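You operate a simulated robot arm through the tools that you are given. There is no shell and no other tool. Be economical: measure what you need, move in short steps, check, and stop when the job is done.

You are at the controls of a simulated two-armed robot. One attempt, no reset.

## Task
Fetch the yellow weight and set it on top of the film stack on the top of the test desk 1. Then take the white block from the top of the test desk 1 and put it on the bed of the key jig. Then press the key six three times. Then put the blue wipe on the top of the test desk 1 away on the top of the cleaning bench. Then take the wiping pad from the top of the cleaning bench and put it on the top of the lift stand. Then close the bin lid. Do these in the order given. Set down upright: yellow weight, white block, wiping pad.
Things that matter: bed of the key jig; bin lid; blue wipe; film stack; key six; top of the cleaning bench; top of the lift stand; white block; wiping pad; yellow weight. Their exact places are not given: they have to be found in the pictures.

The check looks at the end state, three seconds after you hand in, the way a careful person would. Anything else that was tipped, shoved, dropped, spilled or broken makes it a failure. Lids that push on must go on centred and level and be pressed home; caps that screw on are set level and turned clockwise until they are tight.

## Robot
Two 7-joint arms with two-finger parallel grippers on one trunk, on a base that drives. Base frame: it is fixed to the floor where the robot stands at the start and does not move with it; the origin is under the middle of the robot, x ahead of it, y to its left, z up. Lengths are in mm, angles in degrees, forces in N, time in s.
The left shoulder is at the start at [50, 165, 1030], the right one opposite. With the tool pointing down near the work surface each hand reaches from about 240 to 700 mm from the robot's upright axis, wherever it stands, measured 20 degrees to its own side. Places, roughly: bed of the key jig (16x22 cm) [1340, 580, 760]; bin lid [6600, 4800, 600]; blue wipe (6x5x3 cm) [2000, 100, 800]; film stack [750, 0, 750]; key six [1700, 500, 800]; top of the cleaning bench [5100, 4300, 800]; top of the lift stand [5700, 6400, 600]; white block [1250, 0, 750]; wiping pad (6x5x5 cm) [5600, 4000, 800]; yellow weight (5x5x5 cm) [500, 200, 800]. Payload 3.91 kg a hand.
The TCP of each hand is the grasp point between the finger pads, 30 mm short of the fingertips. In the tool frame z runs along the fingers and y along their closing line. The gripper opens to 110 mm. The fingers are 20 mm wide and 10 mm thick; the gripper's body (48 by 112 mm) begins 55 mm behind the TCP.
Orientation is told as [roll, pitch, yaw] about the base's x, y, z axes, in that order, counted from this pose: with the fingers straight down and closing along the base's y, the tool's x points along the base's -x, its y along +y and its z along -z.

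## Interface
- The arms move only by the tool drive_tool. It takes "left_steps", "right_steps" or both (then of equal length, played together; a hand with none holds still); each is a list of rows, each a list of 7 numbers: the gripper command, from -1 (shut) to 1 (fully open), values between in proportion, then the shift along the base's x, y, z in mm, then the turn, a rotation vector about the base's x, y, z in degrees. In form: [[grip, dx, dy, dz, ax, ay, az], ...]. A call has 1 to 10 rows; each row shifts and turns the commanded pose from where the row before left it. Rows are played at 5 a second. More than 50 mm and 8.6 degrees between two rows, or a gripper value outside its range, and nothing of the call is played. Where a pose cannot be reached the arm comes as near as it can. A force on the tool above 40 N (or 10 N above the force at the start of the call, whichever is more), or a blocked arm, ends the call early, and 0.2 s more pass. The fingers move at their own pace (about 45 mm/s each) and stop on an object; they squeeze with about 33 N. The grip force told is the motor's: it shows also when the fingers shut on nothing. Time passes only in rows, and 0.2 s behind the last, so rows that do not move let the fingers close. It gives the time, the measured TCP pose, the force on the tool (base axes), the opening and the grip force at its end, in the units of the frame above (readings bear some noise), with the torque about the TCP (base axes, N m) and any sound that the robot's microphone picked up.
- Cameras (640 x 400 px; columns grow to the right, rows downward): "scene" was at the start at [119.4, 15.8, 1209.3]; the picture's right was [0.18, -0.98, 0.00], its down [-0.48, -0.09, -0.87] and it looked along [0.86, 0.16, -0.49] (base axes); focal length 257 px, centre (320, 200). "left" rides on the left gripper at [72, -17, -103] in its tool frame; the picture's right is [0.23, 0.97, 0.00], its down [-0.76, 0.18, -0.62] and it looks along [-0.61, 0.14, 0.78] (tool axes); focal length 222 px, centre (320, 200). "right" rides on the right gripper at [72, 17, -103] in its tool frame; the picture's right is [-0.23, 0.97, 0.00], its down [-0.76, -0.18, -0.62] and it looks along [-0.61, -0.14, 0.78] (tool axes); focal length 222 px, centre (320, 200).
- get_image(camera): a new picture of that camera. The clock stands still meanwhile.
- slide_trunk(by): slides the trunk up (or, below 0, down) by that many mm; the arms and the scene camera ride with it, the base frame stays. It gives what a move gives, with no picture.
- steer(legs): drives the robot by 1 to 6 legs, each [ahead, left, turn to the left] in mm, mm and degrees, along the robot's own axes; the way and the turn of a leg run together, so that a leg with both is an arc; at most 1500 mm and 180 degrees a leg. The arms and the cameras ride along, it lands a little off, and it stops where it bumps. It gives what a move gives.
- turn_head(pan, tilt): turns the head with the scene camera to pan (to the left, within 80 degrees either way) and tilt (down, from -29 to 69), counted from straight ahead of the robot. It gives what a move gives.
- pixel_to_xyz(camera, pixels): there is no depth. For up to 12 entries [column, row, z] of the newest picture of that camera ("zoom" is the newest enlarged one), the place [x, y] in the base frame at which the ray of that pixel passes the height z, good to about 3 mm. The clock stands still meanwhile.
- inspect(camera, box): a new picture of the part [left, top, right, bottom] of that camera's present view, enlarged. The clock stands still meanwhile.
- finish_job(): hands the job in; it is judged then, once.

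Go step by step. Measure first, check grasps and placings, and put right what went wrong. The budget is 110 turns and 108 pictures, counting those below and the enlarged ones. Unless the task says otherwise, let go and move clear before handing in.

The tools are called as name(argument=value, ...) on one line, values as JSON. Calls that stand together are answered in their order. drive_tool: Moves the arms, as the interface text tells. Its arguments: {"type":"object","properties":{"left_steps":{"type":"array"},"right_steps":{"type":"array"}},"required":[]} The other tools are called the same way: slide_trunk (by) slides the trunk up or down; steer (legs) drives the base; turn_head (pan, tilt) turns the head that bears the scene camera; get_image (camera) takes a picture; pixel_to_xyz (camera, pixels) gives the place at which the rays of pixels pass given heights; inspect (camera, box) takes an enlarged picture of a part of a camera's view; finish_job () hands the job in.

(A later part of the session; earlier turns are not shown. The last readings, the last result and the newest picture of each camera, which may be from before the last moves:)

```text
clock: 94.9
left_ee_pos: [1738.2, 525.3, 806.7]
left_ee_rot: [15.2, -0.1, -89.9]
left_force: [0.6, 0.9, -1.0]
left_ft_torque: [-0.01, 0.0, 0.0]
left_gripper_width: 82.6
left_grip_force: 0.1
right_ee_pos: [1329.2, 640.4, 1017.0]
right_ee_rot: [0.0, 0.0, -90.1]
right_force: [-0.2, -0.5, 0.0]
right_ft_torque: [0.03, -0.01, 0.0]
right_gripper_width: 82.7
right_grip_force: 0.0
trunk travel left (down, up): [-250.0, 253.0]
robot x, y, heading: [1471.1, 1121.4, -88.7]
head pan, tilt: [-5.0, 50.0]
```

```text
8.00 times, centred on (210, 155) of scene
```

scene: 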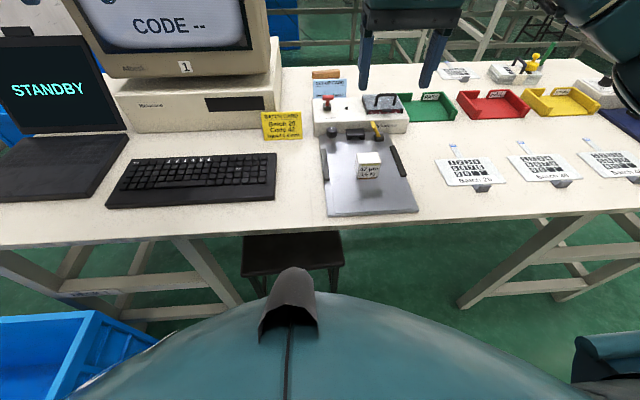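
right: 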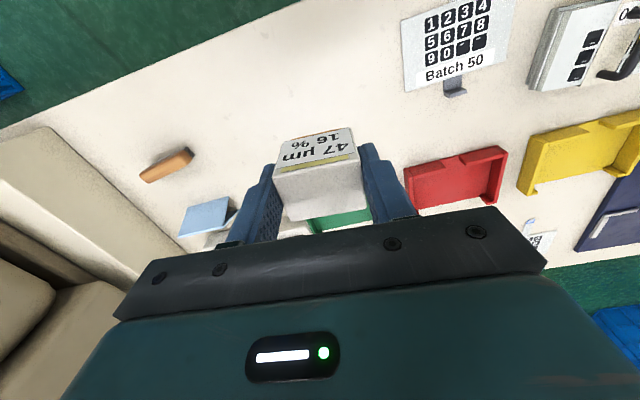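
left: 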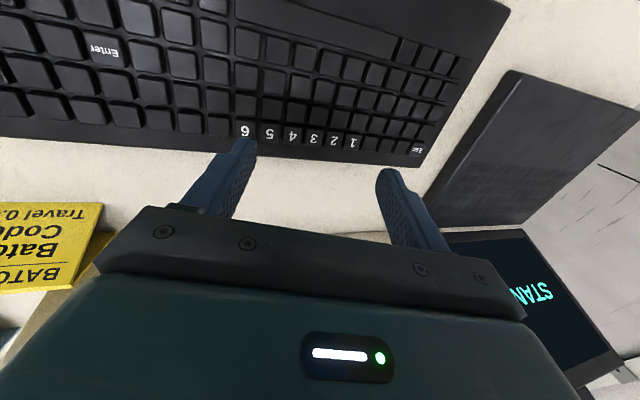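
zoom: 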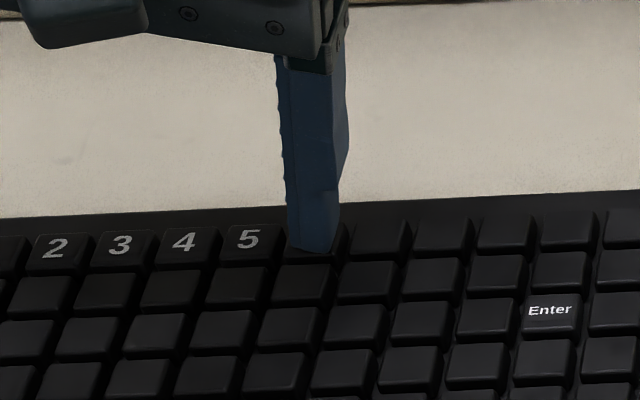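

Still no contact; the key tops are lower than estimated. I'll nudge −3 mm in y to stay off the next row and keep pressing.

drive_tool(left_steps=[[0.5, 0, -3, -1, 0, 0, 0], [0.5, 0, 0, -1, 0, 0, 0], [0.5, 0, 0, 0, 0, 0, 0]])

drive_tool(left_steps=[[0.5, 0, 0, -0.7, 0, 0, 0], [0.5, 0, 0, -0.7, 0, 0, 0], [0.5, 0, 0, 0, 0, 0, 0]])

inspect(camera="scene", box=[170, 130, 250, 180])

```text
clock: 95.7
left_ee_pos: [1735.9, 522.9, 806.2]
left_ee_rot: [15.2, 0.0, -89.8]
left_force: [0.5, 0.3, -0.1]
left_ft_torque: [0.0, 0.02, -0.01]
left_gripper_width: 82.5
left_grip_force: 0.0
right_ee_pos: [1329.4, 640.7, 1016.8]
right_ee_rot: [0.0, 0.0, -90.1]
right_force: [0.5, 0.8, 0.2]
right_ft_torque: [0.01, 0.02, 0.0]
right_gripper_width: 82.5
right_grip_force: 0.0
trunk travel left (down, up): [-250.0, 253.0]
robot x, y, heading: [1469.3, 1119.8, -89.4]
head pan, tilt: [-5.0, 50.0]
```

```text
clock: 96.5
left_ee_pos: [1735.9, 522.5, 804.5]
left_ee_rot: [15.2, 0.0, -89.8]
left_force: [0.0, -0.2, 0.9]
left_ft_torque: [0.0, 0.03, -0.01]
left_gripper_width: 82.2
left_grip_force: 0.1
right_ee_pos: [1329.1, 640.2, 1016.3]
right_ee_rot: [0.0, 0.0, -90.2]
right_force: [0.4, 0.3, -0.6]
right_ft_torque: [0.03, 0.0, 0.01]
right_gripper_width: 82.3
right_grip_force: 0.0
trunk travel left (down, up): [-250.0, 253.0]
robot x, y, heading: [1469.1, 1120.5, -89.1]
head pan, tilt: [-5.0, 50.0]
heard: click
```

```text
8.00 times, centred on (210, 155) of scene
```

zoom: 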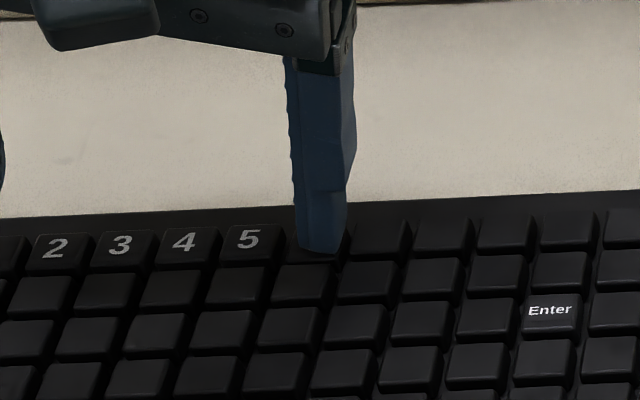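

Heard a click, so key 6 is pressed once. I'll release fully and press again.

drive_tool(left_steps=[[0.5, 0, 0, 4, 0, 0, 0], [0.5, 0, 0, 4, 0, 0, 0], [0.5, 0, 0, 0, 0, 0, 0], [0.5, 0, 0, 0, 0, 0, 0]])

drive_tool(left_steps=[[0.5, 0, 0, -4, 0, 0, 0], [0.5, 0, 0, -3, 0, 0, 0], [0.5, 0, 0, -1, 0, 0, 0], [0.5, 0, 0, 0, 0, 0, 0]])

```text
clock: 97.5
left_ee_pos: [1736.2, 522.5, 812.7]
left_ee_rot: [15.2, 0.0, -89.8]
left_force: [-0.3, -0.5, 0.5]
left_ft_torque: [-0.01, -0.02, 0.0]
left_gripper_width: 82.4
left_grip_force: 0.1
right_ee_pos: [1329.0, 640.5, 1016.1]
right_ee_rot: [0.0, 0.0, -90.1]
right_force: [-1.1, 0.0, 0.1]
right_ft_torque: [0.02, -0.01, 0.01]
right_gripper_width: 82.5
right_grip_force: 0.1
trunk travel left (down, up): [-250.0, 253.0]
robot x, y, heading: [1468.4, 1118.2, -88.8]
head pan, tilt: [-5.0, 50.0]
```

```text
clock: 98.5
left_ee_pos: [1734.2, 523.1, 803.4]
left_ee_rot: [15.3, -0.2, -89.7]
left_force: [-0.3, 0.2, 0.2]
left_ft_torque: [-0.03, 0.05, -0.03]
left_gripper_width: 82.4
left_grip_force: 0.0
right_ee_pos: [1328.4, 641.8, 1016.6]
right_ee_rot: [-0.1, -0.1, -90.1]
right_force: [0.8, 0.6, -0.7]
right_ft_torque: [0.04, 0.0, 0.0]
right_gripper_width: 82.3
right_grip_force: 0.0
trunk travel left (down, up): [-250.0, 253.0]
robot x, y, heading: [1471.6, 1121.9, -89.2]
head pan, tilt: [-5.0, 50.0]
heard: click
```

Second click. Once more.

drive_tool(left_steps=[[0.5, 0, 0, 4, 0, 0, 0], [0.5, 0, 0, 4, 0, 0, 0], [0.5, 0, 0, 0, 0, 0, 0], [0.5, 0, 0, 0, 0, 0, 0]])

drive_tool(left_steps=[[0.5, 0, 0, -4, 0, 0, 0], [0.5, 0, 0, -3, 0, 0, 0], [0.5, 0, 0, -1, 0, 0, 0], [0.5, 0, 0, 0, 0, 0, 0]])

```text
clock: 99.5
left_ee_pos: [1733.7, 523.9, 811.8]
left_ee_rot: [15.3, 0.0, -89.8]
left_force: [-0.2, -0.3, -0.4]
left_ft_torque: [0.02, 0.04, 0.02]
left_gripper_width: 82.2
left_grip_force: 0.0
right_ee_pos: [1328.4, 641.1, 1014.9]
right_ee_rot: [0.0, 0.1, -90.1]
right_force: [0.6, 0.1, 0.3]
right_ft_torque: [0.02, 0.0, 0.02]
right_gripper_width: 82.3
right_grip_force: 0.2
trunk travel left (down, up): [-250.0, 253.0]
robot x, y, heading: [1473.6, 1123.8, -89.2]
head pan, tilt: [-5.0, 50.0]
```

```text
clock: 100.5
left_ee_pos: [1734.7, 522.8, 803.6]
left_ee_rot: [15.3, 0.0, -89.8]
left_force: [-0.2, 0.3, 0.8]
left_ft_torque: [0.03, 0.04, 0.01]
left_gripper_width: 82.6
left_grip_force: 0.1
right_ee_pos: [1328.7, 640.8, 1016.7]
right_ee_rot: [0.0, 0.0, -90.0]
right_force: [-0.3, 0.3, 0.0]
right_ft_torque: [-0.02, -0.01, -0.01]
right_gripper_width: 82.5
right_grip_force: 0.1
trunk travel left (down, up): [-250.0, 253.0]
robot x, y, heading: [1473.2, 1119.0, -88.8]
head pan, tilt: [-5.0, 50.0]
heard: click
```

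Third click heard. I'll raise and straighten the left hand, then search for the blue wipe near (2000,100).

drive_tool(left_steps=[[0.5, 0, 0, 30, 0, 0, 0], [0.5, 0, 0, 48, 0, 0, 0], [0.5, 0, 0, 48, 0, 5, 0], [0.5, 0, 0, 48, 0, 5, 0], [0.5, 0, 20, 45, 0, 5.3, 0], [0.5, 0, 20, 45, 0, 0, 0], [0.5, 0, 25, 40, 0, 0, 0], [0.5, 0, 0, 0, 0, 0, 0]])

turn_head(pan=30, tilt=30)

get_image(camera="scene")

```text
clock: 102.3
left_ee_pos: [1735.1, 588.5, 1107.7]
left_ee_rot: [-0.1, 0.0, -89.8]
left_force: [-0.4, -0.2, 0.4]
left_ft_torque: [0.01, 0.0, -0.01]
left_gripper_width: 82.7
left_grip_force: 0.1
right_ee_pos: [1328.3, 640.5, 1015.1]
right_ee_rot: [-0.1, 0.1, -90.1]
right_force: [-0.5, 0.1, 0.5]
right_ft_torque: [-0.01, -0.01, 0.01]
right_gripper_width: 82.1
right_grip_force: 0.0
trunk travel left (down, up): [-250.0, 253.0]
robot x, y, heading: [1471.7, 1121.9, -88.9]
head pan, tilt: [-5.0, 50.0]
```

```text
clock: 103.3
left_ee_pos: [1734.3, 587.4, 1106.8]
left_ee_rot: [-0.2, 0.0, -89.7]
left_force: [-0.1, 0.8, 0.3]
left_ft_torque: [-0.03, 0.0, 0.0]
left_gripper_width: 82.4
left_grip_force: 0.1
right_ee_pos: [1328.4, 640.9, 1016.2]
right_ee_rot: [0.0, 0.0, -90.1]
right_force: [0.5, 0.0, -0.7]
right_ft_torque: [0.01, 0.02, 0.01]
right_gripper_width: 82.6
right_grip_force: 0.0
trunk travel left (down, up): [-250.0, 253.0]
robot x, y, heading: [1472.8, 1126.0, -89.2]
head pan, tilt: [30.0, 30.0]
```

```text
41 pictures are left
```

scene: 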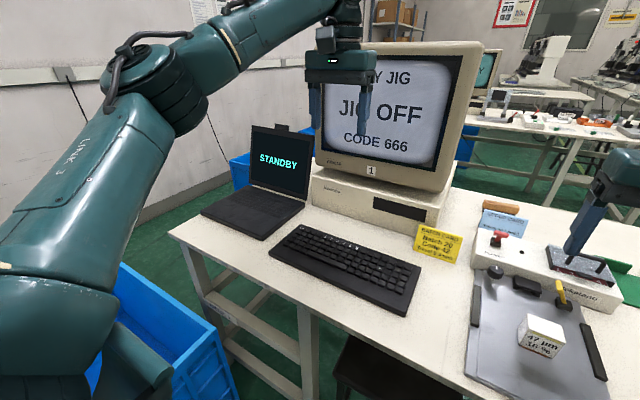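

The screen shows CODE 666, so the presses registered. The wipe isn't visible on this side and is probably behind the monitor. I'll tuck both hands in and drive round to the right side in a wider lane.

drive_tool(left_steps=[[0.5, 0, 45, 0, 0, 0, 0], [0.5, 0, 45, 0, 0, 0, 0], [0.5, 0, 45, 0, 0, 0, 0], [0.5, 0, 30, 0, 0, 0, 0]], right_steps=[[0.5, 0, 40, 30, 0, 0, 0], [0.5, 0, 40, 30, 0, 0, 0], [0.5, 0, 30, 20, 0, 0, 0], [0.5, 0, 0, 0, 0, 0, 0]])

steer(legs=[[-130, 0, 0], [0, -1500, 0], [0, -170, 0]])

```text
clock: 104.3
left_ee_pos: [1732.8, 756.1, 1107.2]
left_ee_rot: [-0.1, 0.0, -89.8]
left_force: [-0.2, 1.0, 0.1]
left_ft_torque: [-0.01, 0.03, 0.0]
left_gripper_width: 82.7
left_grip_force: 0.1
right_ee_pos: [1325.5, 752.1, 1098.1]
right_ee_rot: [0.0, -0.1, -90.2]
right_force: [0.5, -0.9, -0.2]
right_ft_torque: [0.0, -0.01, -0.01]
right_gripper_width: 82.7
right_grip_force: 0.0
trunk travel left (down, up): [-250.0, 253.0]
robot x, y, heading: [1471.8, 1121.0, -89.0]
head pan, tilt: [30.0, 30.0]
```

```text
clock: 113.8
left_ee_pos: [52.6, 829.2, 1107.0]
left_ee_rot: [-0.1, 0.0, -87.8]
left_force: [0.6, -0.6, 0.0]
left_ft_torque: [0.02, -0.02, -0.01]
left_gripper_width: 82.5
left_grip_force: 0.1
right_ee_pos: [-352.9, 813.1, 1098.2]
right_ee_rot: [0.1, 0.0, -87.9]
right_force: [0.5, -0.6, -0.6]
right_ft_torque: [-0.02, -0.05, -0.02]
right_gripper_width: 82.3
right_grip_force: 0.0
trunk travel left (down, up): [-250.0, 253.0]
robot x, y, heading: [-222.9, 1187.1, -87.2]
head pan, tilt: [30.0, 30.0]
```

Slight drift, which I'll correct. Continuing: straighten, drive down past the desk's near end, turn, and go along the right side at y≈−560.

steer(legs=[[0, 0, -2.8], [1500, 0, 0], [247, 0, 0], [0, 0, 90]])

turn_head(pan=0, tilt=25)

get_image(camera="scene")

```text
clock: 126.9
left_ee_pos: [134.7, -296.4, 1107.2]
left_ee_rot: [-0.1, 0.0, -1.7]
left_force: [-0.4, 0.2, -0.8]
left_ft_torque: [-0.01, 0.0, -0.02]
left_gripper_width: 82.4
left_grip_force: 0.0
right_ee_pos: [124.2, -704.7, 1098.3]
right_ee_rot: [0.0, 0.0, -1.8]
right_force: [-0.4, -0.3, -0.3]
right_ft_torque: [-0.03, 0.0, 0.02]
right_gripper_width: 82.6
right_grip_force: 0.1
trunk travel left (down, up): [-250.0, 253.0]
robot x, y, heading: [-239.0, -550.3, -0.8]
head pan, tilt: [30.0, 30.0]
```

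```text
clock: 127.8
left_ee_pos: [133.8, -296.2, 1107.6]
left_ee_rot: [-0.2, -0.1, -1.7]
left_force: [0.5, -0.1, -0.6]
left_ft_torque: [0.02, -0.02, -0.02]
left_gripper_width: 82.4
left_grip_force: 0.0
right_ee_pos: [125.7, -703.1, 1098.9]
right_ee_rot: [0.0, 0.0, -2.0]
right_force: [0.9, 0.8, 1.3]
right_ft_torque: [-0.02, -0.02, 0.03]
right_gripper_width: 82.6
right_grip_force: 0.1
trunk travel left (down, up): [-250.0, 253.0]
robot x, y, heading: [-239.2, -549.2, -1.1]
head pan, tilt: [0.0, 25.0]
```

```text
40 pictures are left
```

scene: 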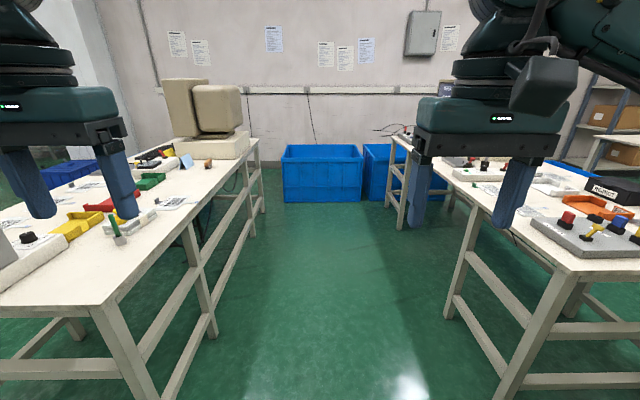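

The lane is clear. I'll drive ahead to x≈1600 and look left toward the back of the monitor.

steer(legs=[[0, 0, 1.1], [1500, 0, 0], [400, 0, 0]])

turn_head(pan=55, tilt=30)

get_image(camera="scene")

```text
clock: 137.7
left_ee_pos: [2020.9, -263.0, 1107.5]
left_ee_rot: [0.0, 0.0, 0.1]
left_force: [0.8, -0.2, 0.0]
left_ft_torque: [0.0, -0.02, 0.0]
left_gripper_width: 82.5
left_grip_force: 0.0
right_ee_pos: [2021.9, -669.3, 1098.8]
right_ee_rot: [0.0, 0.1, -0.1]
right_force: [-0.2, -0.3, -0.6]
right_ft_torque: [-0.01, 0.01, -0.02]
right_gripper_width: 82.4
right_grip_force: 0.1
trunk travel left (down, up): [-250.0, 253.0]
robot x, y, heading: [1653.1, -520.7, 1.1]
head pan, tilt: [0.0, 25.0]
```

```text
clock: 138.9
left_ee_pos: [2021.3, -262.0, 1107.1]
left_ee_rot: [0.0, 0.0, 0.1]
left_force: [0.2, -0.2, 0.2]
left_ft_torque: [-0.01, 0.0, -0.04]
left_gripper_width: 82.3
left_grip_force: 0.0
right_ee_pos: [2022.4, -668.9, 1098.4]
right_ee_rot: [0.0, 0.0, -0.1]
right_force: [0.3, 0.0, 0.5]
right_ft_torque: [-0.02, -0.02, 0.06]
right_gripper_width: 82.5
right_grip_force: 0.1
trunk travel left (down, up): [-250.0, 253.0]
robot x, y, heading: [1655.2, -523.0, 0.9]
head pan, tilt: [55.0, 30.0]
```

```text
39 pictures are left
```

scene: 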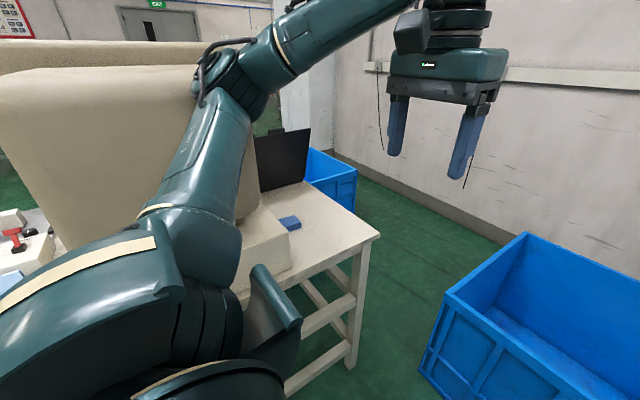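

Found the blue wipe at (291,223), behind the monitor near the desk's far corner. I'll measure and zoom in.

inspect(camera="scene", box=[230, 180, 390, 280])

pixel_to_xyz(camera="scene", pixels=[[290, 231, 750], [301, 227, 750], [279, 222, 760], [378, 235, 750], [320, 182, 750], [290, 265, 750], [262, 285, 750], [440, 392, 0], [529, 235, 380], [290, 219, 780]])

```text
4.00 times, centred on (310, 230) of scene
```

zoom: 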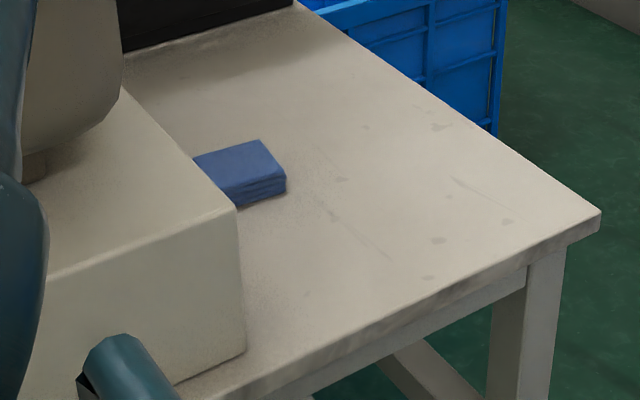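

```text
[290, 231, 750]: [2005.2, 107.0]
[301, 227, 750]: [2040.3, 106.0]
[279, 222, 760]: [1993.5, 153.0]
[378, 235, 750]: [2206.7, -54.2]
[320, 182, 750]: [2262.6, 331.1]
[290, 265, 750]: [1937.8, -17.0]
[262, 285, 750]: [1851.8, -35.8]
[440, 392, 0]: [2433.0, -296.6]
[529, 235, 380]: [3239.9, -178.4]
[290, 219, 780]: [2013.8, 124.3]
```

The wipe is at ≈(2012,130) with the tall monitor at x<1940. I'll tuck the left hand closer, move to x≈1830, turn to face +y, and use the right hand.

drive_tool(left_steps=[[0.5, -45, 0, 0, 0, 0, 0], [0.5, -45, 0, 0, 0, 0, 0], [0.5, 0, 0, 0, 0, 0, 0]])

steer(legs=[[175, 0, 0], [0, 0, 89]])

turn_head(pan=-20, tilt=35)

get_image(camera="scene")

```text
clock: 139.9
left_ee_pos: [1943.2, -291.9, 1106.5]
left_ee_rot: [1.7, 1.3, -1.6]
left_force: [0.1, -0.5, 0.1]
left_ft_torque: [-0.01, -0.03, 0.0]
left_gripper_width: 82.8
left_grip_force: 0.1
right_ee_pos: [2025.8, -691.8, 1094.1]
right_ee_rot: [0.9, 0.3, -1.0]
right_force: [0.2, 0.0, 0.6]
right_ft_torque: [0.02, 0.02, -0.02]
right_gripper_width: 82.4
right_grip_force: 0.2
trunk travel left (down, up): [-250.0, 253.0]
robot x, y, heading: [1649.7, -533.5, 0.1]
head pan, tilt: [55.0, 30.0]
stopped in row 3 (left hand): the arm was blocked; the commanded pose is now the measured one
```

```text
clock: 140.7
left_ee_pos: [1944.6, -291.2, 1108.8]
left_ee_rot: [1.4, 0.9, -1.4]
left_force: [0.0, 0.1, -0.6]
left_ft_torque: [-0.02, 0.0, -0.01]
left_gripper_width: 82.5
left_grip_force: 0.1
right_ee_pos: [2027.3, -691.4, 1099.8]
right_ee_rot: [0.6, -0.1, -1.0]
right_force: [1.2, 0.6, 0.1]
right_ft_torque: [0.0, 0.01, -0.01]
right_gripper_width: 82.3
right_grip_force: 0.1
trunk travel left (down, up): [-250.0, 253.0]
robot x, y, heading: [1657.9, -534.6, 0.3]
head pan, tilt: [55.0, 30.0]
stopped in leg 1: the robot was blocked; the commanded pose is now the measured one
```

```text
clock: 142.1
left_ee_pos: [1945.0, -290.8, 1108.2]
left_ee_rot: [1.6, 0.9, -1.4]
left_force: [-0.7, 0.1, -0.4]
left_ft_torque: [0.01, 0.0, -0.04]
left_gripper_width: 82.7
left_grip_force: 0.1
right_ee_pos: [2026.4, -692.0, 1096.8]
right_ee_rot: [0.8, -0.1, -1.0]
right_force: [-0.3, 0.7, 0.1]
right_ft_torque: [0.03, 0.03, -0.02]
right_gripper_width: 82.7
right_grip_force: 0.1
trunk travel left (down, up): [-250.0, 253.0]
robot x, y, heading: [1661.0, -530.3, 0.3]
head pan, tilt: [-20.0, 35.0]
```

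```text
37 pictures are left
```

scene: 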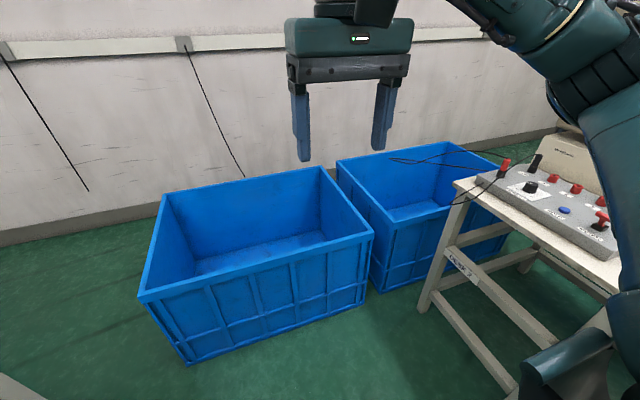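

Pulling back made the left elbow touch the monitor. I'll strafe right 130 mm to clear it, then proceed and turn.

steer(legs=[[0, -140, 0], [170, 0, 0], [0, 0, 89.5]])

turn_head(pan=-10, tilt=30)

get_image(camera="scene")

```text
clock: 148.4
left_ee_pos: [1573.6, -387.9, 1102.5]
left_ee_rot: [0.5, 1.0, 89.6]
left_force: [-0.7, 0.4, -0.1]
left_ft_torque: [-0.03, 0.01, 0.0]
left_gripper_width: 82.4
left_grip_force: 0.0
right_ee_pos: [1975.3, -298.3, 1097.5]
right_ee_rot: [0.0, 0.0, 90.0]
right_force: [-0.1, 1.0, 0.6]
right_ft_torque: [0.02, 0.03, -0.06]
right_gripper_width: 82.8
right_grip_force: 0.1
trunk travel left (down, up): [-250.0, 253.0]
robot x, y, heading: [1830.1, -668.2, 91.0]
head pan, tilt: [-20.0, 35.0]
```

```text
clock: 149.1
left_ee_pos: [1573.7, -388.9, 1103.0]
left_ee_rot: [0.6, 1.0, 89.7]
left_force: [-0.1, -0.2, -0.4]
left_ft_torque: [0.04, -0.01, 0.0]
left_gripper_width: 82.6
left_grip_force: 0.0
right_ee_pos: [1975.9, -298.3, 1099.2]
right_ee_rot: [0.0, -0.1, 90.0]
right_force: [0.1, 0.2, 0.7]
right_ft_torque: [-0.01, 0.02, 0.0]
right_gripper_width: 82.4
right_grip_force: 0.1
trunk travel left (down, up): [-250.0, 253.0]
robot x, y, heading: [1829.5, -669.6, 91.1]
head pan, tilt: [-10.0, 30.0]
```

```text
36 pictures are left
```

scene: 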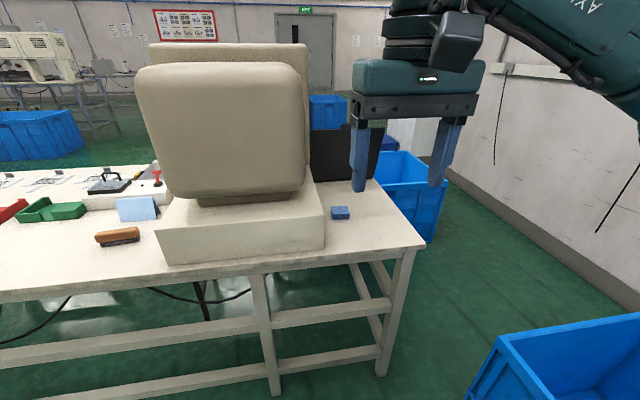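

inspect(camera="scene", box=[300, 190, 380, 240])

steer(legs=[[160, 0, -1]])

get_image(camera="right")

```text
8.00 times, centred on (340, 215) of scene
```

zoom: 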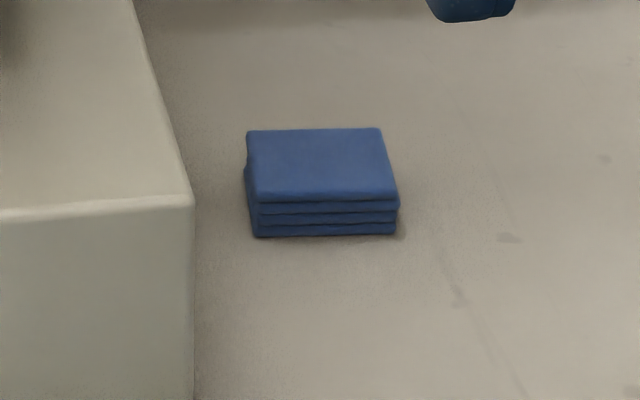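

```text
clock: 150.5
left_ee_pos: [1576.7, -218.7, 1104.0]
left_ee_rot: [0.6, 1.0, 88.7]
left_force: [0.1, -0.6, -0.1]
left_ft_torque: [-0.01, -0.05, -0.01]
left_gripper_width: 82.4
left_grip_force: 0.1
right_ee_pos: [1979.7, -135.5, 1098.5]
right_ee_rot: [0.0, 0.1, 89.1]
right_force: [0.2, -1.0, -0.3]
right_ft_torque: [-0.01, 0.0, 0.02]
right_gripper_width: 82.3
right_grip_force: 0.1
trunk travel left (down, up): [-250.0, 253.0]
robot x, y, heading: [1829.4, -503.2, 89.7]
head pan, tilt: [-10.0, 30.0]
```

```text
34 pictures are left
```

right: 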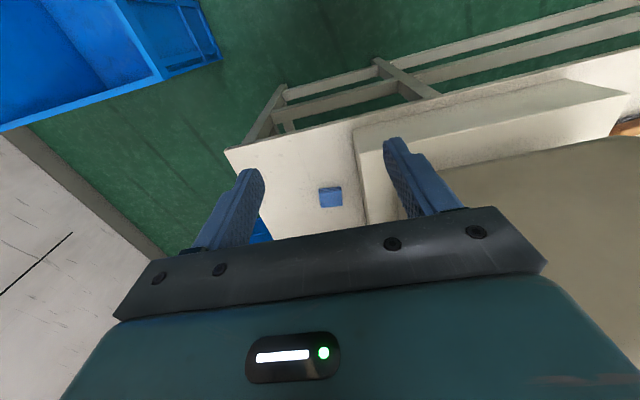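

I'll measure the wipe from the right hand camera: corners at about (319,188) to (343,206).

pixel_to_xyz(camera="right", pixels=[[319, 190, 775], [341, 188, 775], [343, 205, 775], [320, 207, 775], [356, 170, 830], [366, 220, 830], [330, 197, 775]])

get_image(camera="scene")

```text
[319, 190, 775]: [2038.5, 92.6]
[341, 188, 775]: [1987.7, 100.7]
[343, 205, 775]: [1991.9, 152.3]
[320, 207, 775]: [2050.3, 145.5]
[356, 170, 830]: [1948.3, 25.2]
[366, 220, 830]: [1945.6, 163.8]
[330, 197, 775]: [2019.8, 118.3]
```

```text
33 pictures are left
```

scene: 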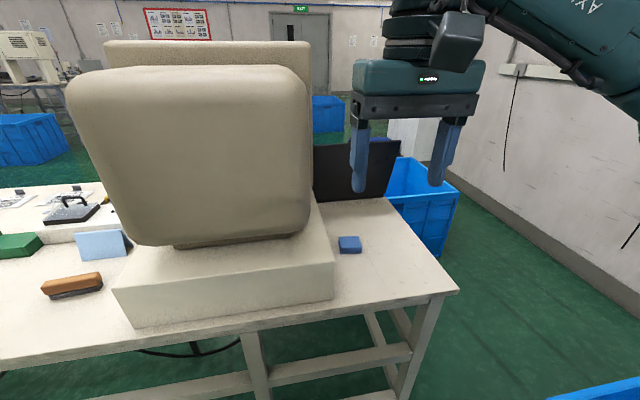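

The wipe's centre is ≈(2017,123) and the CPU box edge is x≈1946. I'll move 75 mm closer, then bring the right hand above the wipe.

steer(legs=[[75, 0, 0]])

drive_tool(right_steps=[[0.5, 35, 30, 0, 0, 0, 0], [0.5, 0, 45, 0, 0, 0, 0], [0.5, 0, 45, 0, 0, 0, 0], [0.5, 0, 45, 0, 0, 0, 0], [0.5, 0, 0, -48, 0, 0, 0], [0.5, 0, 0, -48, 0, 0, 0], [0.5, 0, 0, -48, 0, 0, 0], [0.5, 0, 0, -40, 0, 0, 0], [0.5, 0, 0, 0, 0, 0, 0]])

get_image(camera="right")

```text
clock: 151.5
left_ee_pos: [1577.9, -146.0, 1103.3]
left_ee_rot: [0.6, 0.9, 88.6]
left_force: [-0.6, 0.3, 0.0]
left_ft_torque: [-0.05, -0.01, -0.01]
left_gripper_width: 82.5
left_grip_force: 0.1
right_ee_pos: [1979.4, -63.6, 1098.3]
right_ee_rot: [0.0, -0.1, 89.0]
right_force: [-0.1, 0.2, -0.4]
right_ft_torque: [-0.02, -0.01, -0.03]
right_gripper_width: 82.7
right_grip_force: 0.0
trunk travel left (down, up): [-250.0, 253.0]
robot x, y, heading: [1828.8, -429.2, 90.1]
head pan, tilt: [-10.0, 30.0]
```

```text
clock: 153.5
left_ee_pos: [1577.3, -146.8, 1103.3]
left_ee_rot: [0.7, 0.9, 88.6]
left_force: [0.1, 0.7, -0.8]
left_ft_torque: [-0.01, -0.01, -0.01]
left_gripper_width: 82.3
left_grip_force: 0.1
right_ee_pos: [2014.9, 98.5, 915.9]
right_ee_rot: [0.0, 0.0, 89.0]
right_force: [1.0, 0.3, -0.4]
right_ft_torque: [-0.02, 0.0, 0.0]
right_gripper_width: 82.4
right_grip_force: 0.0
trunk travel left (down, up): [-250.0, 253.0]
robot x, y, heading: [1831.6, -431.6, 90.0]
head pan, tilt: [-10.0, 30.0]
```

```text
32 pictures are left
```

right: 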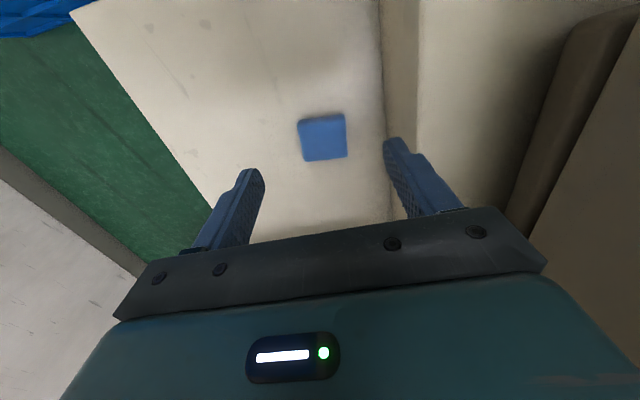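

pixel_to_xyz(camera="right", pixels=[[297, 120, 775], [345, 115, 775], [347, 156, 775], [303, 161, 775], [323, 138, 775]])

```text
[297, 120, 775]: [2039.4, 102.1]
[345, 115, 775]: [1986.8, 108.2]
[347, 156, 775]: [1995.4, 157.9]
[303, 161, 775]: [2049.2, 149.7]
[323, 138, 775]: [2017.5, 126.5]
```

The wipe is centred at (2017.5,129) with yaw ≈ −7°. I'll align, descend to ~784, grip, and lift.

drive_tool(right_steps=[[0.5, 2.5, 30, 0, 0, 0, -7], [0.5, 0, 0, -45, 0, 0, 0], [0.5, 0, 0, -45, 0, 0, 0], [0.5, 0, 0, -32, 0, 0, 0], [0.5, 0, 0, -10, 0, 0, 0], [0.5, 0, 0, 0, 0, 0, 0], [-1, 0, 0, 0, 0, 0, 0], [-1, 0, 0, 0, 0, 0, 0], [-1, 0, 0, 0, 0, 0, 0], [-1, 0, 0, 0, 0, 0, 0]])

drive_tool(right_steps=[[-1, 0, 0, 15, 0, 0, 0], [-1, 0, 0, 45, 0, 0, 0], [-1, 0, 0, 45, 0, 0, 0], [-1, 0, 0, 45, 0, 0, 0], [-1, 0, -20, 45, 0, 0, 0], [-1, 0, -20, 45, 0, 0, 0], [-1, 0, -40, 20, 0, 0, 0], [-1, 0, -45, 0, 0, 0, 0], [-1, -10, -45, 0, 0, 0, 0], [-1, -10, -30, 0, 0, 0, 0]])

get_image(camera="right")

```text
clock: 155.7
left_ee_pos: [1578.4, -146.3, 1104.2]
left_ee_rot: [0.6, 1.0, 88.7]
left_force: [-0.9, -0.1, -0.3]
left_ft_torque: [-0.01, -0.03, -0.01]
left_gripper_width: 82.6
left_grip_force: 0.0
right_ee_pos: [2018.0, 130.8, 782.3]
right_ee_rot: [0.1, -0.1, 81.9]
right_force: [-0.9, 1.2, 0.7]
right_ft_torque: [0.0, -0.01, -0.02]
right_gripper_width: 56.1
right_grip_force: 33.0
trunk travel left (down, up): [-250.0, 253.0]
robot x, y, heading: [1832.4, -433.4, 90.1]
head pan, tilt: [-10.0, 30.0]
```

```text
clock: 157.9
left_ee_pos: [1575.5, -148.0, 1103.5]
left_ee_rot: [0.6, 0.9, 88.6]
left_force: [0.3, -0.5, -0.1]
left_ft_torque: [0.03, -0.01, 0.0]
left_gripper_width: 82.6
left_grip_force: 0.1
right_ee_pos: [1995.0, -69.9, 1045.4]
right_ee_rot: [0.0, -0.2, 82.0]
right_force: [0.2, -1.2, -0.2]
right_ft_torque: [0.01, 0.0, -0.01]
right_gripper_width: 56.1
right_grip_force: 33.2
trunk travel left (down, up): [-250.0, 253.0]
robot x, y, heading: [1827.0, -432.7, 90.1]
head pan, tilt: [-10.0, 30.0]
```

```text
31 pictures are left
```

right: 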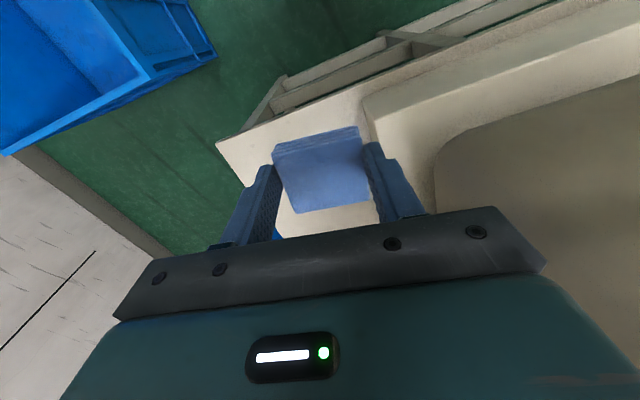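

The wipe is held (56 mm). I'll drive back around the near end of the desk to the open area on the left.

steer(legs=[[-140, 0, 0], [0, 1500, 0], [0, 550, 0]])

```text
clock: 169.1
left_ee_pos: [-495.2, -348.3, 1103.9]
left_ee_rot: [0.6, 0.9, 91.4]
left_force: [0.7, 0.1, -0.9]
left_ft_torque: [0.01, 0.0, 0.0]
left_gripper_width: 82.4
left_grip_force: 0.0
right_ee_pos: [-81.4, -250.6, 1044.4]
right_ee_rot: [0.0, -0.1, 84.8]
right_force: [0.2, 1.2, -0.2]
right_ft_torque: [-0.02, 0.01, -0.02]
right_gripper_width: 56.3
right_grip_force: 33.1
trunk travel left (down, up): [-250.0, 253.0]
robot x, y, heading: [-228.4, -620.8, 92.8]
head pan, tilt: [-10.0, 30.0]
```

steer(legs=[[0, 0, -3], [1500, 0, 0], [820, 0, 0], [0, 0, -90]])

turn_head(pan=20, tilt=15)

get_image(camera="scene")

```text
clock: 184.6
left_ee_pos: [31.1, 1964.0, 1103.4]
left_ee_rot: [0.6, 1.0, 2.6]
left_force: [-0.1, 0.0, 0.0]
left_ft_torque: [0.04, 0.0, -0.01]
left_gripper_width: 82.2
left_grip_force: 0.1
right_ee_pos: [137.8, 1551.9, 1043.8]
right_ee_rot: [0.1, -0.1, -4.0]
right_force: [-0.5, 0.1, -0.1]
right_ft_torque: [0.02, -0.02, 0.0]
right_gripper_width: 56.0
right_grip_force: 33.0
trunk travel left (down, up): [-250.0, 253.0]
robot x, y, heading: [-235.2, 1695.2, 4.2]
head pan, tilt: [-10.0, 30.0]
```

```text
clock: 185.6
left_ee_pos: [30.2, 1964.8, 1104.1]
left_ee_rot: [0.6, 1.0, 2.7]
left_force: [-0.3, -1.0, 0.7]
left_ft_torque: [0.01, -0.01, 0.01]
left_gripper_width: 82.7
left_grip_force: 0.0
right_ee_pos: [138.1, 1552.1, 1044.5]
right_ee_rot: [0.0, -0.2, -4.1]
right_force: [0.1, 0.0, 0.4]
right_ft_torque: [-0.03, 0.01, 0.0]
right_gripper_width: 56.0
right_grip_force: 33.5
trunk travel left (down, up): [-250.0, 253.0]
robot x, y, heading: [-235.2, 1694.4, 4.1]
head pan, tilt: [20.0, 15.0]
```

```text
30 pictures are left
```

scene: 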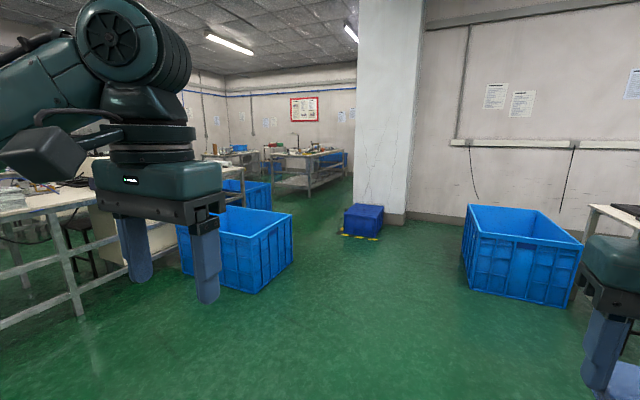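

The cleaning bench appears at (305,160), seen through the gap between the bin (290,262) and the pillar box (345,235). I'll measure the gap.

pixel_to_xyz(camera="scene", pixels=[[292, 262, 0], [255, 293, 0], [292, 255, 0], [343, 234, 0], [385, 238, 0], [405, 225, 0], [272, 205, 0], [340, 182, 0], [277, 192, 0], [318, 192, 0], [470, 280, 0]])

inspect(camera="scene", box=[200, 120, 360, 220])

```text
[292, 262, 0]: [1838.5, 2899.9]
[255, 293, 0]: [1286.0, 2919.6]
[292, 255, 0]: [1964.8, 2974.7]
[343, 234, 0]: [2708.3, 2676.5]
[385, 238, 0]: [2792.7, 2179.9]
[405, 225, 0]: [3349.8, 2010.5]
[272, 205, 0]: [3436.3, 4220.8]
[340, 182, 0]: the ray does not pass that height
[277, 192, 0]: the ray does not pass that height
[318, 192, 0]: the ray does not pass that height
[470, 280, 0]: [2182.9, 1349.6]
```

```text
4.00 times, centred on (280, 170) of scene
```

zoom: 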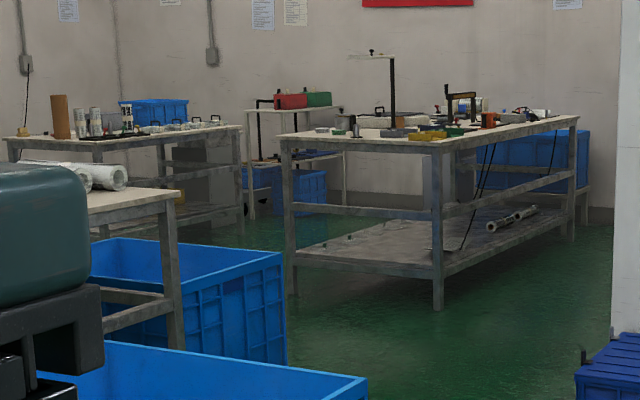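

The gap midpoint between the bin corner (1964,2975) and the pillar box corner (2708,2677) is about (2336,2826). I'll approach with heading 0 in diagonal legs and look again before passing.

steer(legs=[[0, 0, -4.1], [1400, 350, 0], [935, 196, 0]])

turn_head(pan=45, tilt=30)

get_image(camera="scene")

```text
clock: 197.6
left_ee_pos: [2366.4, 2413.1, 1104.4]
left_ee_rot: [0.6, 1.0, -4.2]
left_force: [0.6, -0.4, -0.8]
left_ft_torque: [0.0, 0.01, -0.03]
left_gripper_width: 82.8
left_grip_force: 0.0
right_ee_pos: [2423.1, 1990.9, 1043.5]
right_ee_rot: [0.0, -0.1, -10.8]
right_force: [-0.1, -0.3, -0.1]
right_ft_torque: [-0.01, -0.01, 0.01]
right_gripper_width: 56.3
right_grip_force: 33.2
trunk travel left (down, up): [-250.0, 253.0]
robot x, y, heading: [2068.5, 2172.5, -2.9]
head pan, tilt: [20.0, 15.0]
```

```text
clock: 198.5
left_ee_pos: [2366.8, 2413.6, 1104.4]
left_ee_rot: [0.5, 0.9, -4.3]
left_force: [0.3, -0.1, 0.2]
left_ft_torque: [0.01, 0.01, -0.01]
left_gripper_width: 82.3
left_grip_force: 0.1
right_ee_pos: [2422.8, 1991.4, 1044.0]
right_ee_rot: [0.1, 0.0, -10.7]
right_force: [-0.5, -0.1, -0.1]
right_ft_torque: [0.04, -0.02, 0.01]
right_gripper_width: 56.1
right_grip_force: 33.2
trunk travel left (down, up): [-250.0, 253.0]
robot x, y, heading: [2068.3, 2175.7, -3.0]
head pan, tilt: [45.0, 30.0]
```

```text
28 pictures are left
```

scene: 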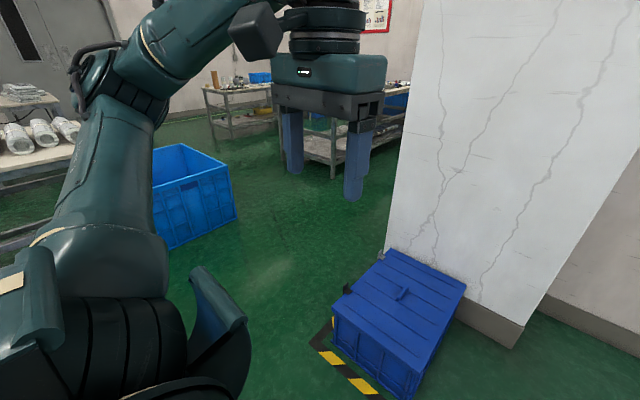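

pixel_to_xyz(camera="scene", pixels=[[335, 345, 0], [312, 345, 0], [237, 217, 0], [168, 249, 0], [383, 252, 0], [332, 178, 0], [215, 155, 0], [240, 400, 0]])

```text
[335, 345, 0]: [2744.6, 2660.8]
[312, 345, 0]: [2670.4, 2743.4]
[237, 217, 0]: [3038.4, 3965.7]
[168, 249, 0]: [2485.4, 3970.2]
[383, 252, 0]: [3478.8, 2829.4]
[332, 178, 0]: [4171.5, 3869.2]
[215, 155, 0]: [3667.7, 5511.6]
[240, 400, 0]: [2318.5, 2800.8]
```

The clear path goes through (2310,2800), up to (2560,3450), then ahead past the pillar corner (3479,2829). Driving that.

steer(legs=[[0, 0, 3], [235, 625, 0], [250, 650, 0], [1150, 0, 0]])

turn_head(pan=20, tilt=25)

get_image(camera="scene")

```text
clock: 211.6
left_ee_pos: [4027.0, 3702.1, 1103.9]
left_ee_rot: [0.6, 1.0, -1.6]
left_force: [0.4, -0.3, -0.7]
left_ft_torque: [-0.05, 0.01, -0.01]
left_gripper_width: 82.4
left_grip_force: 0.0
right_ee_pos: [4101.4, 3282.6, 1044.5]
right_ee_rot: [0.0, -0.2, -8.4]
right_force: [-0.2, -0.9, -0.7]
right_ft_torque: [0.0, 0.03, -0.02]
right_gripper_width: 56.0
right_grip_force: 33.0
trunk travel left (down, up): [-250.0, 253.0]
robot x, y, heading: [3742.9, 3448.6, -0.4]
head pan, tilt: [45.0, 30.0]
```

```text
clock: 212.5
left_ee_pos: [4028.0, 3701.1, 1104.1]
left_ee_rot: [0.5, 0.8, -1.8]
left_force: [0.0, 0.5, 0.8]
left_ft_torque: [-0.01, -0.02, -0.01]
left_gripper_width: 82.3
left_grip_force: 0.0
right_ee_pos: [4102.6, 3282.0, 1044.9]
right_ee_rot: [0.0, -0.1, -8.3]
right_force: [0.4, 0.4, 0.2]
right_ft_torque: [0.03, 0.01, 0.0]
right_gripper_width: 56.4
right_grip_force: 33.3
trunk travel left (down, up): [-250.0, 253.0]
robot x, y, heading: [3742.5, 3450.6, -0.3]
head pan, tilt: [20.0, 25.0]
```

```text
27 pictures are left
```

scene: 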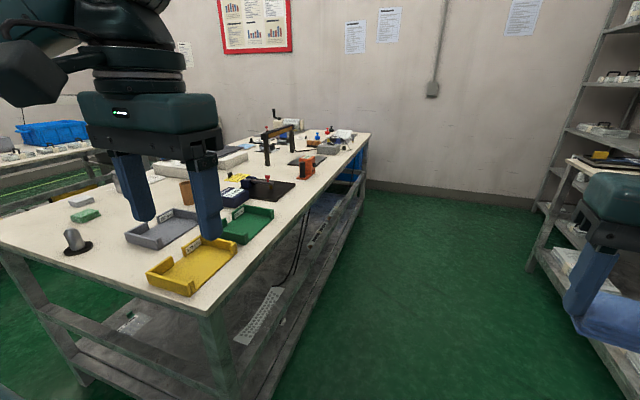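

The cleaning bench is right ahead. I'll measure its edges and zoom in on the right side where the wiping pad should be.

inspect(camera="scene", box=[220, 100, 380, 200])

pixel_to_xyz(camera="scene", pixels=[[213, 310, 750], [0, 245, 750], [368, 134, 750], [340, 150, 750], [306, 180, 750], [325, 150, 750], [300, 205, 750], [235, 370, 0], [545, 270, 0], [570, 160, 750]])

```text
4.00 times, centred on (300, 150) of scene
```

zoom: 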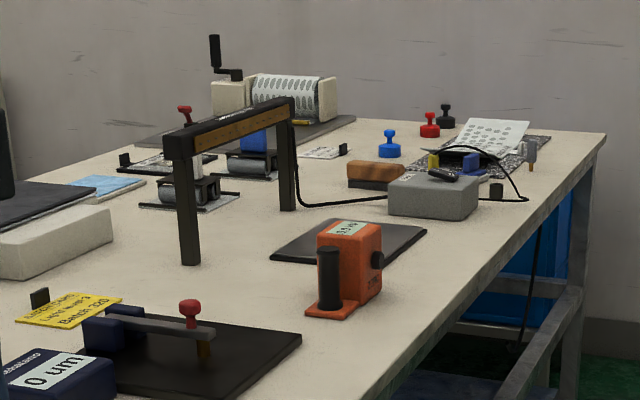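

```text
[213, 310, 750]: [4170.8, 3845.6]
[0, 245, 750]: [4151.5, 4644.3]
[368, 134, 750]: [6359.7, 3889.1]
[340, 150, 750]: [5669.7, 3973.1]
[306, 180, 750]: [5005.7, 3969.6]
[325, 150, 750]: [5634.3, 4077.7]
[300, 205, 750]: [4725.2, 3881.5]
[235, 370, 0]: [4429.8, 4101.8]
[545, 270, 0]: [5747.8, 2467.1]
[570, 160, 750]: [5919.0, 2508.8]
```

I'll drive along the bench's right side to x≈5200, turn to face it, and look closely.

steer(legs=[[1450, -60, 0], [0, 0, 90]])

turn_head(pan=-15, tilt=38)

get_image(camera="scene")

```text
clock: 223.6
left_ee_pos: [4967.6, 3660.5, 1103.7]
left_ee_rot: [0.6, 0.9, 86.4]
left_force: [-0.2, -0.7, 0.5]
left_ft_torque: [0.03, -0.03, 0.01]
left_gripper_width: 82.3
left_grip_force: 0.0
right_ee_pos: [5388.9, 3722.3, 1045.0]
right_ee_rot: [-0.1, -0.1, 79.8]
right_force: [0.7, -0.3, -0.2]
right_ft_torque: [0.0, 0.02, -0.02]
right_gripper_width: 56.2
right_grip_force: 33.1
trunk travel left (down, up): [-250.0, 253.0]
robot x, y, heading: [5203.4, 3367.9, 87.7]
head pan, tilt: [20.0, 25.0]
```

```text
clock: 224.6
left_ee_pos: [4967.5, 3660.7, 1102.5]
left_ee_rot: [0.6, 0.9, 86.4]
left_force: [0.8, 0.8, -0.7]
left_ft_torque: [0.01, -0.01, -0.01]
left_gripper_width: 82.8
left_grip_force: 0.1
right_ee_pos: [5388.8, 3721.0, 1043.7]
right_ee_rot: [0.0, -0.1, 79.8]
right_force: [-0.3, 0.6, -0.1]
right_ft_torque: [0.0, -0.02, -0.01]
right_gripper_width: 56.1
right_grip_force: 33.1
trunk travel left (down, up): [-250.0, 253.0]
robot x, y, heading: [5208.6, 3368.7, 87.6]
head pan, tilt: [-15.0, 38.0]
```

```text
25 pictures are left
```

scene: 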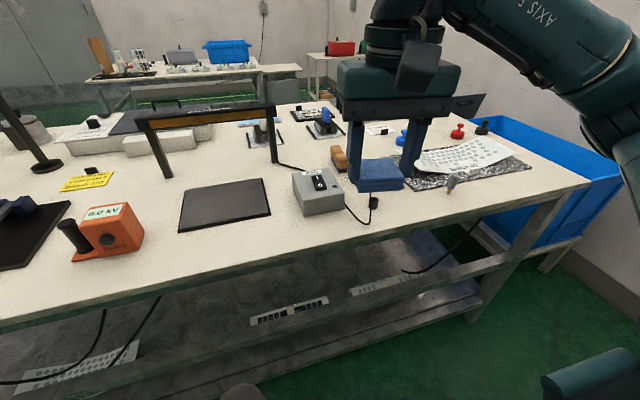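

inspect(camera="scene", box=[290, 100, 530, 220])

get_image(camera="right")

pixel_to_xyz(camera="scene", pixels=[[457, 132, 760], [481, 128, 760], [402, 140, 760], [340, 165, 750], [320, 212, 750], [590, 185, 750], [420, 210, 750], [270, 215, 750], [184, 230, 750], [240, 240, 750], [500, 170, 750]])

```text
2.67 times, centred on (410, 160) of scene
```

zoom: 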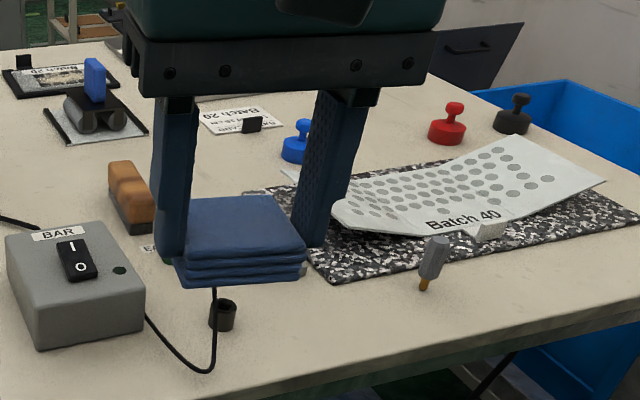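

```text
23 pictures are left
```

right: 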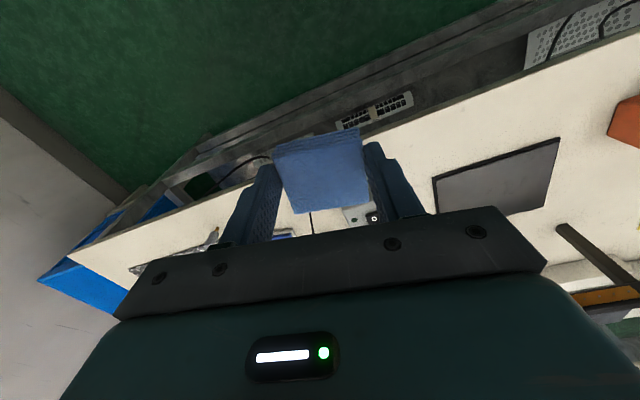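

```text
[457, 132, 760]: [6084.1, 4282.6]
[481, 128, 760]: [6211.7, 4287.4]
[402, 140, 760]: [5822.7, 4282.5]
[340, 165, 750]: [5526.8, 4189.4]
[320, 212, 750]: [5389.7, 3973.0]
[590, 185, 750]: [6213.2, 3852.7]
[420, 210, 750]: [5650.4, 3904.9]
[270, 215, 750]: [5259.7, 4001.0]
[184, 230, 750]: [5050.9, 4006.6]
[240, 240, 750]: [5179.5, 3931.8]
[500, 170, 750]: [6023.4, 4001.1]
```

The wiping pad is likely the blue/yellow item hidden behind the held wipe, near (5620,4000). I'll set the wipe on the clear patch at about (5270,3925), between the black plate and the front edge.

drive_tool(right_steps=[[-1, -30, 35, 0, 0, 0, 4], [-1, -30, 35, 0, 0, 0, 4], [-1, -30, 35, 0, 0, 0, 0], [-1, -29, 35, 0, 0, 0, 0], [-1, 0, 35, -30, 0, 0, 0], [-1, 0, 29, -38, 0, 0, 0], [-1, 0, 0, -48, 0, 0, 0], [-1, 0, 0, -48, 0, 0, 0], [-1, 0, 0, -40, 0, 0, 0], [-1, 0, 0, 0, 0, 0, 0]])

get_image(camera="scene")

```text
clock: 226.8
left_ee_pos: [4968.3, 3657.1, 1105.4]
left_ee_rot: [0.6, 0.8, 86.3]
left_force: [-1.0, -0.1, 0.7]
left_ft_torque: [-0.01, 0.03, 0.0]
left_gripper_width: 82.6
left_grip_force: 0.1
right_ee_pos: [5268.3, 3923.3, 843.3]
right_ee_rot: [0.1, -0.7, 87.6]
right_force: [9.0, -1.8, 35.0]
right_ft_torque: [0.68, 0.2, -0.16]
right_gripper_width: 56.9
right_grip_force: 32.4
trunk travel left (down, up): [-250.0, 253.0]
robot x, y, heading: [5210.2, 3366.4, 87.6]
head pan, tilt: [-15.0, 38.0]
```

```text
22 pictures are left
```

scene: 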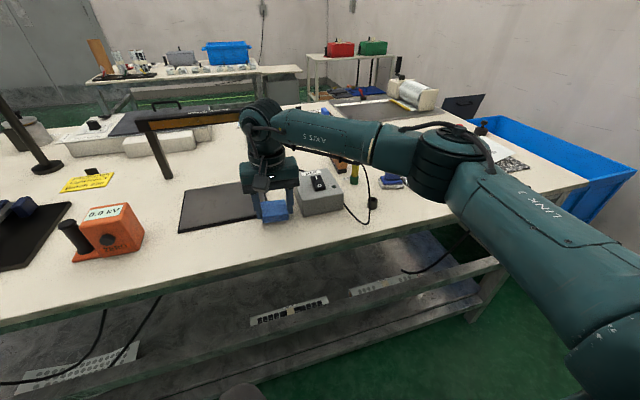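

There's a 35 N contact at TCP 843, so the bench top is higher (≈810) than assumed. I'll ease up and look closely at what is under the wipe.

drive_tool(right_steps=[[-1, 0, 0, 6, 0, 0, 0], [-1, 0, 0, 0, 0, 0, 0]])

inspect(camera="scene", box=[220, 140, 340, 240])

```text
clock: 227.4
left_ee_pos: [4967.6, 3659.8, 1103.4]
left_ee_rot: [0.6, 0.9, 86.4]
left_force: [-0.2, 0.1, -0.1]
left_ft_torque: [-0.03, 0.0, 0.0]
left_gripper_width: 82.4
left_grip_force: 0.1
right_ee_pos: [5267.4, 3924.1, 844.1]
right_ee_rot: [0.0, -0.1, 87.9]
right_force: [2.9, -1.1, 11.3]
right_ft_torque: [0.22, 0.05, -0.03]
right_gripper_width: 55.9
right_grip_force: 32.7
trunk travel left (down, up): [-250.0, 253.0]
robot x, y, heading: [5208.6, 3365.3, 87.6]
head pan, tilt: [-15.0, 38.0]
```

```text
4.00 times, centred on (280, 190) of scene
```

zoom: 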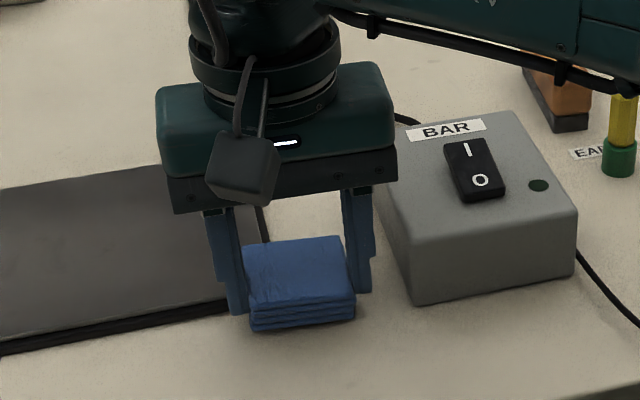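

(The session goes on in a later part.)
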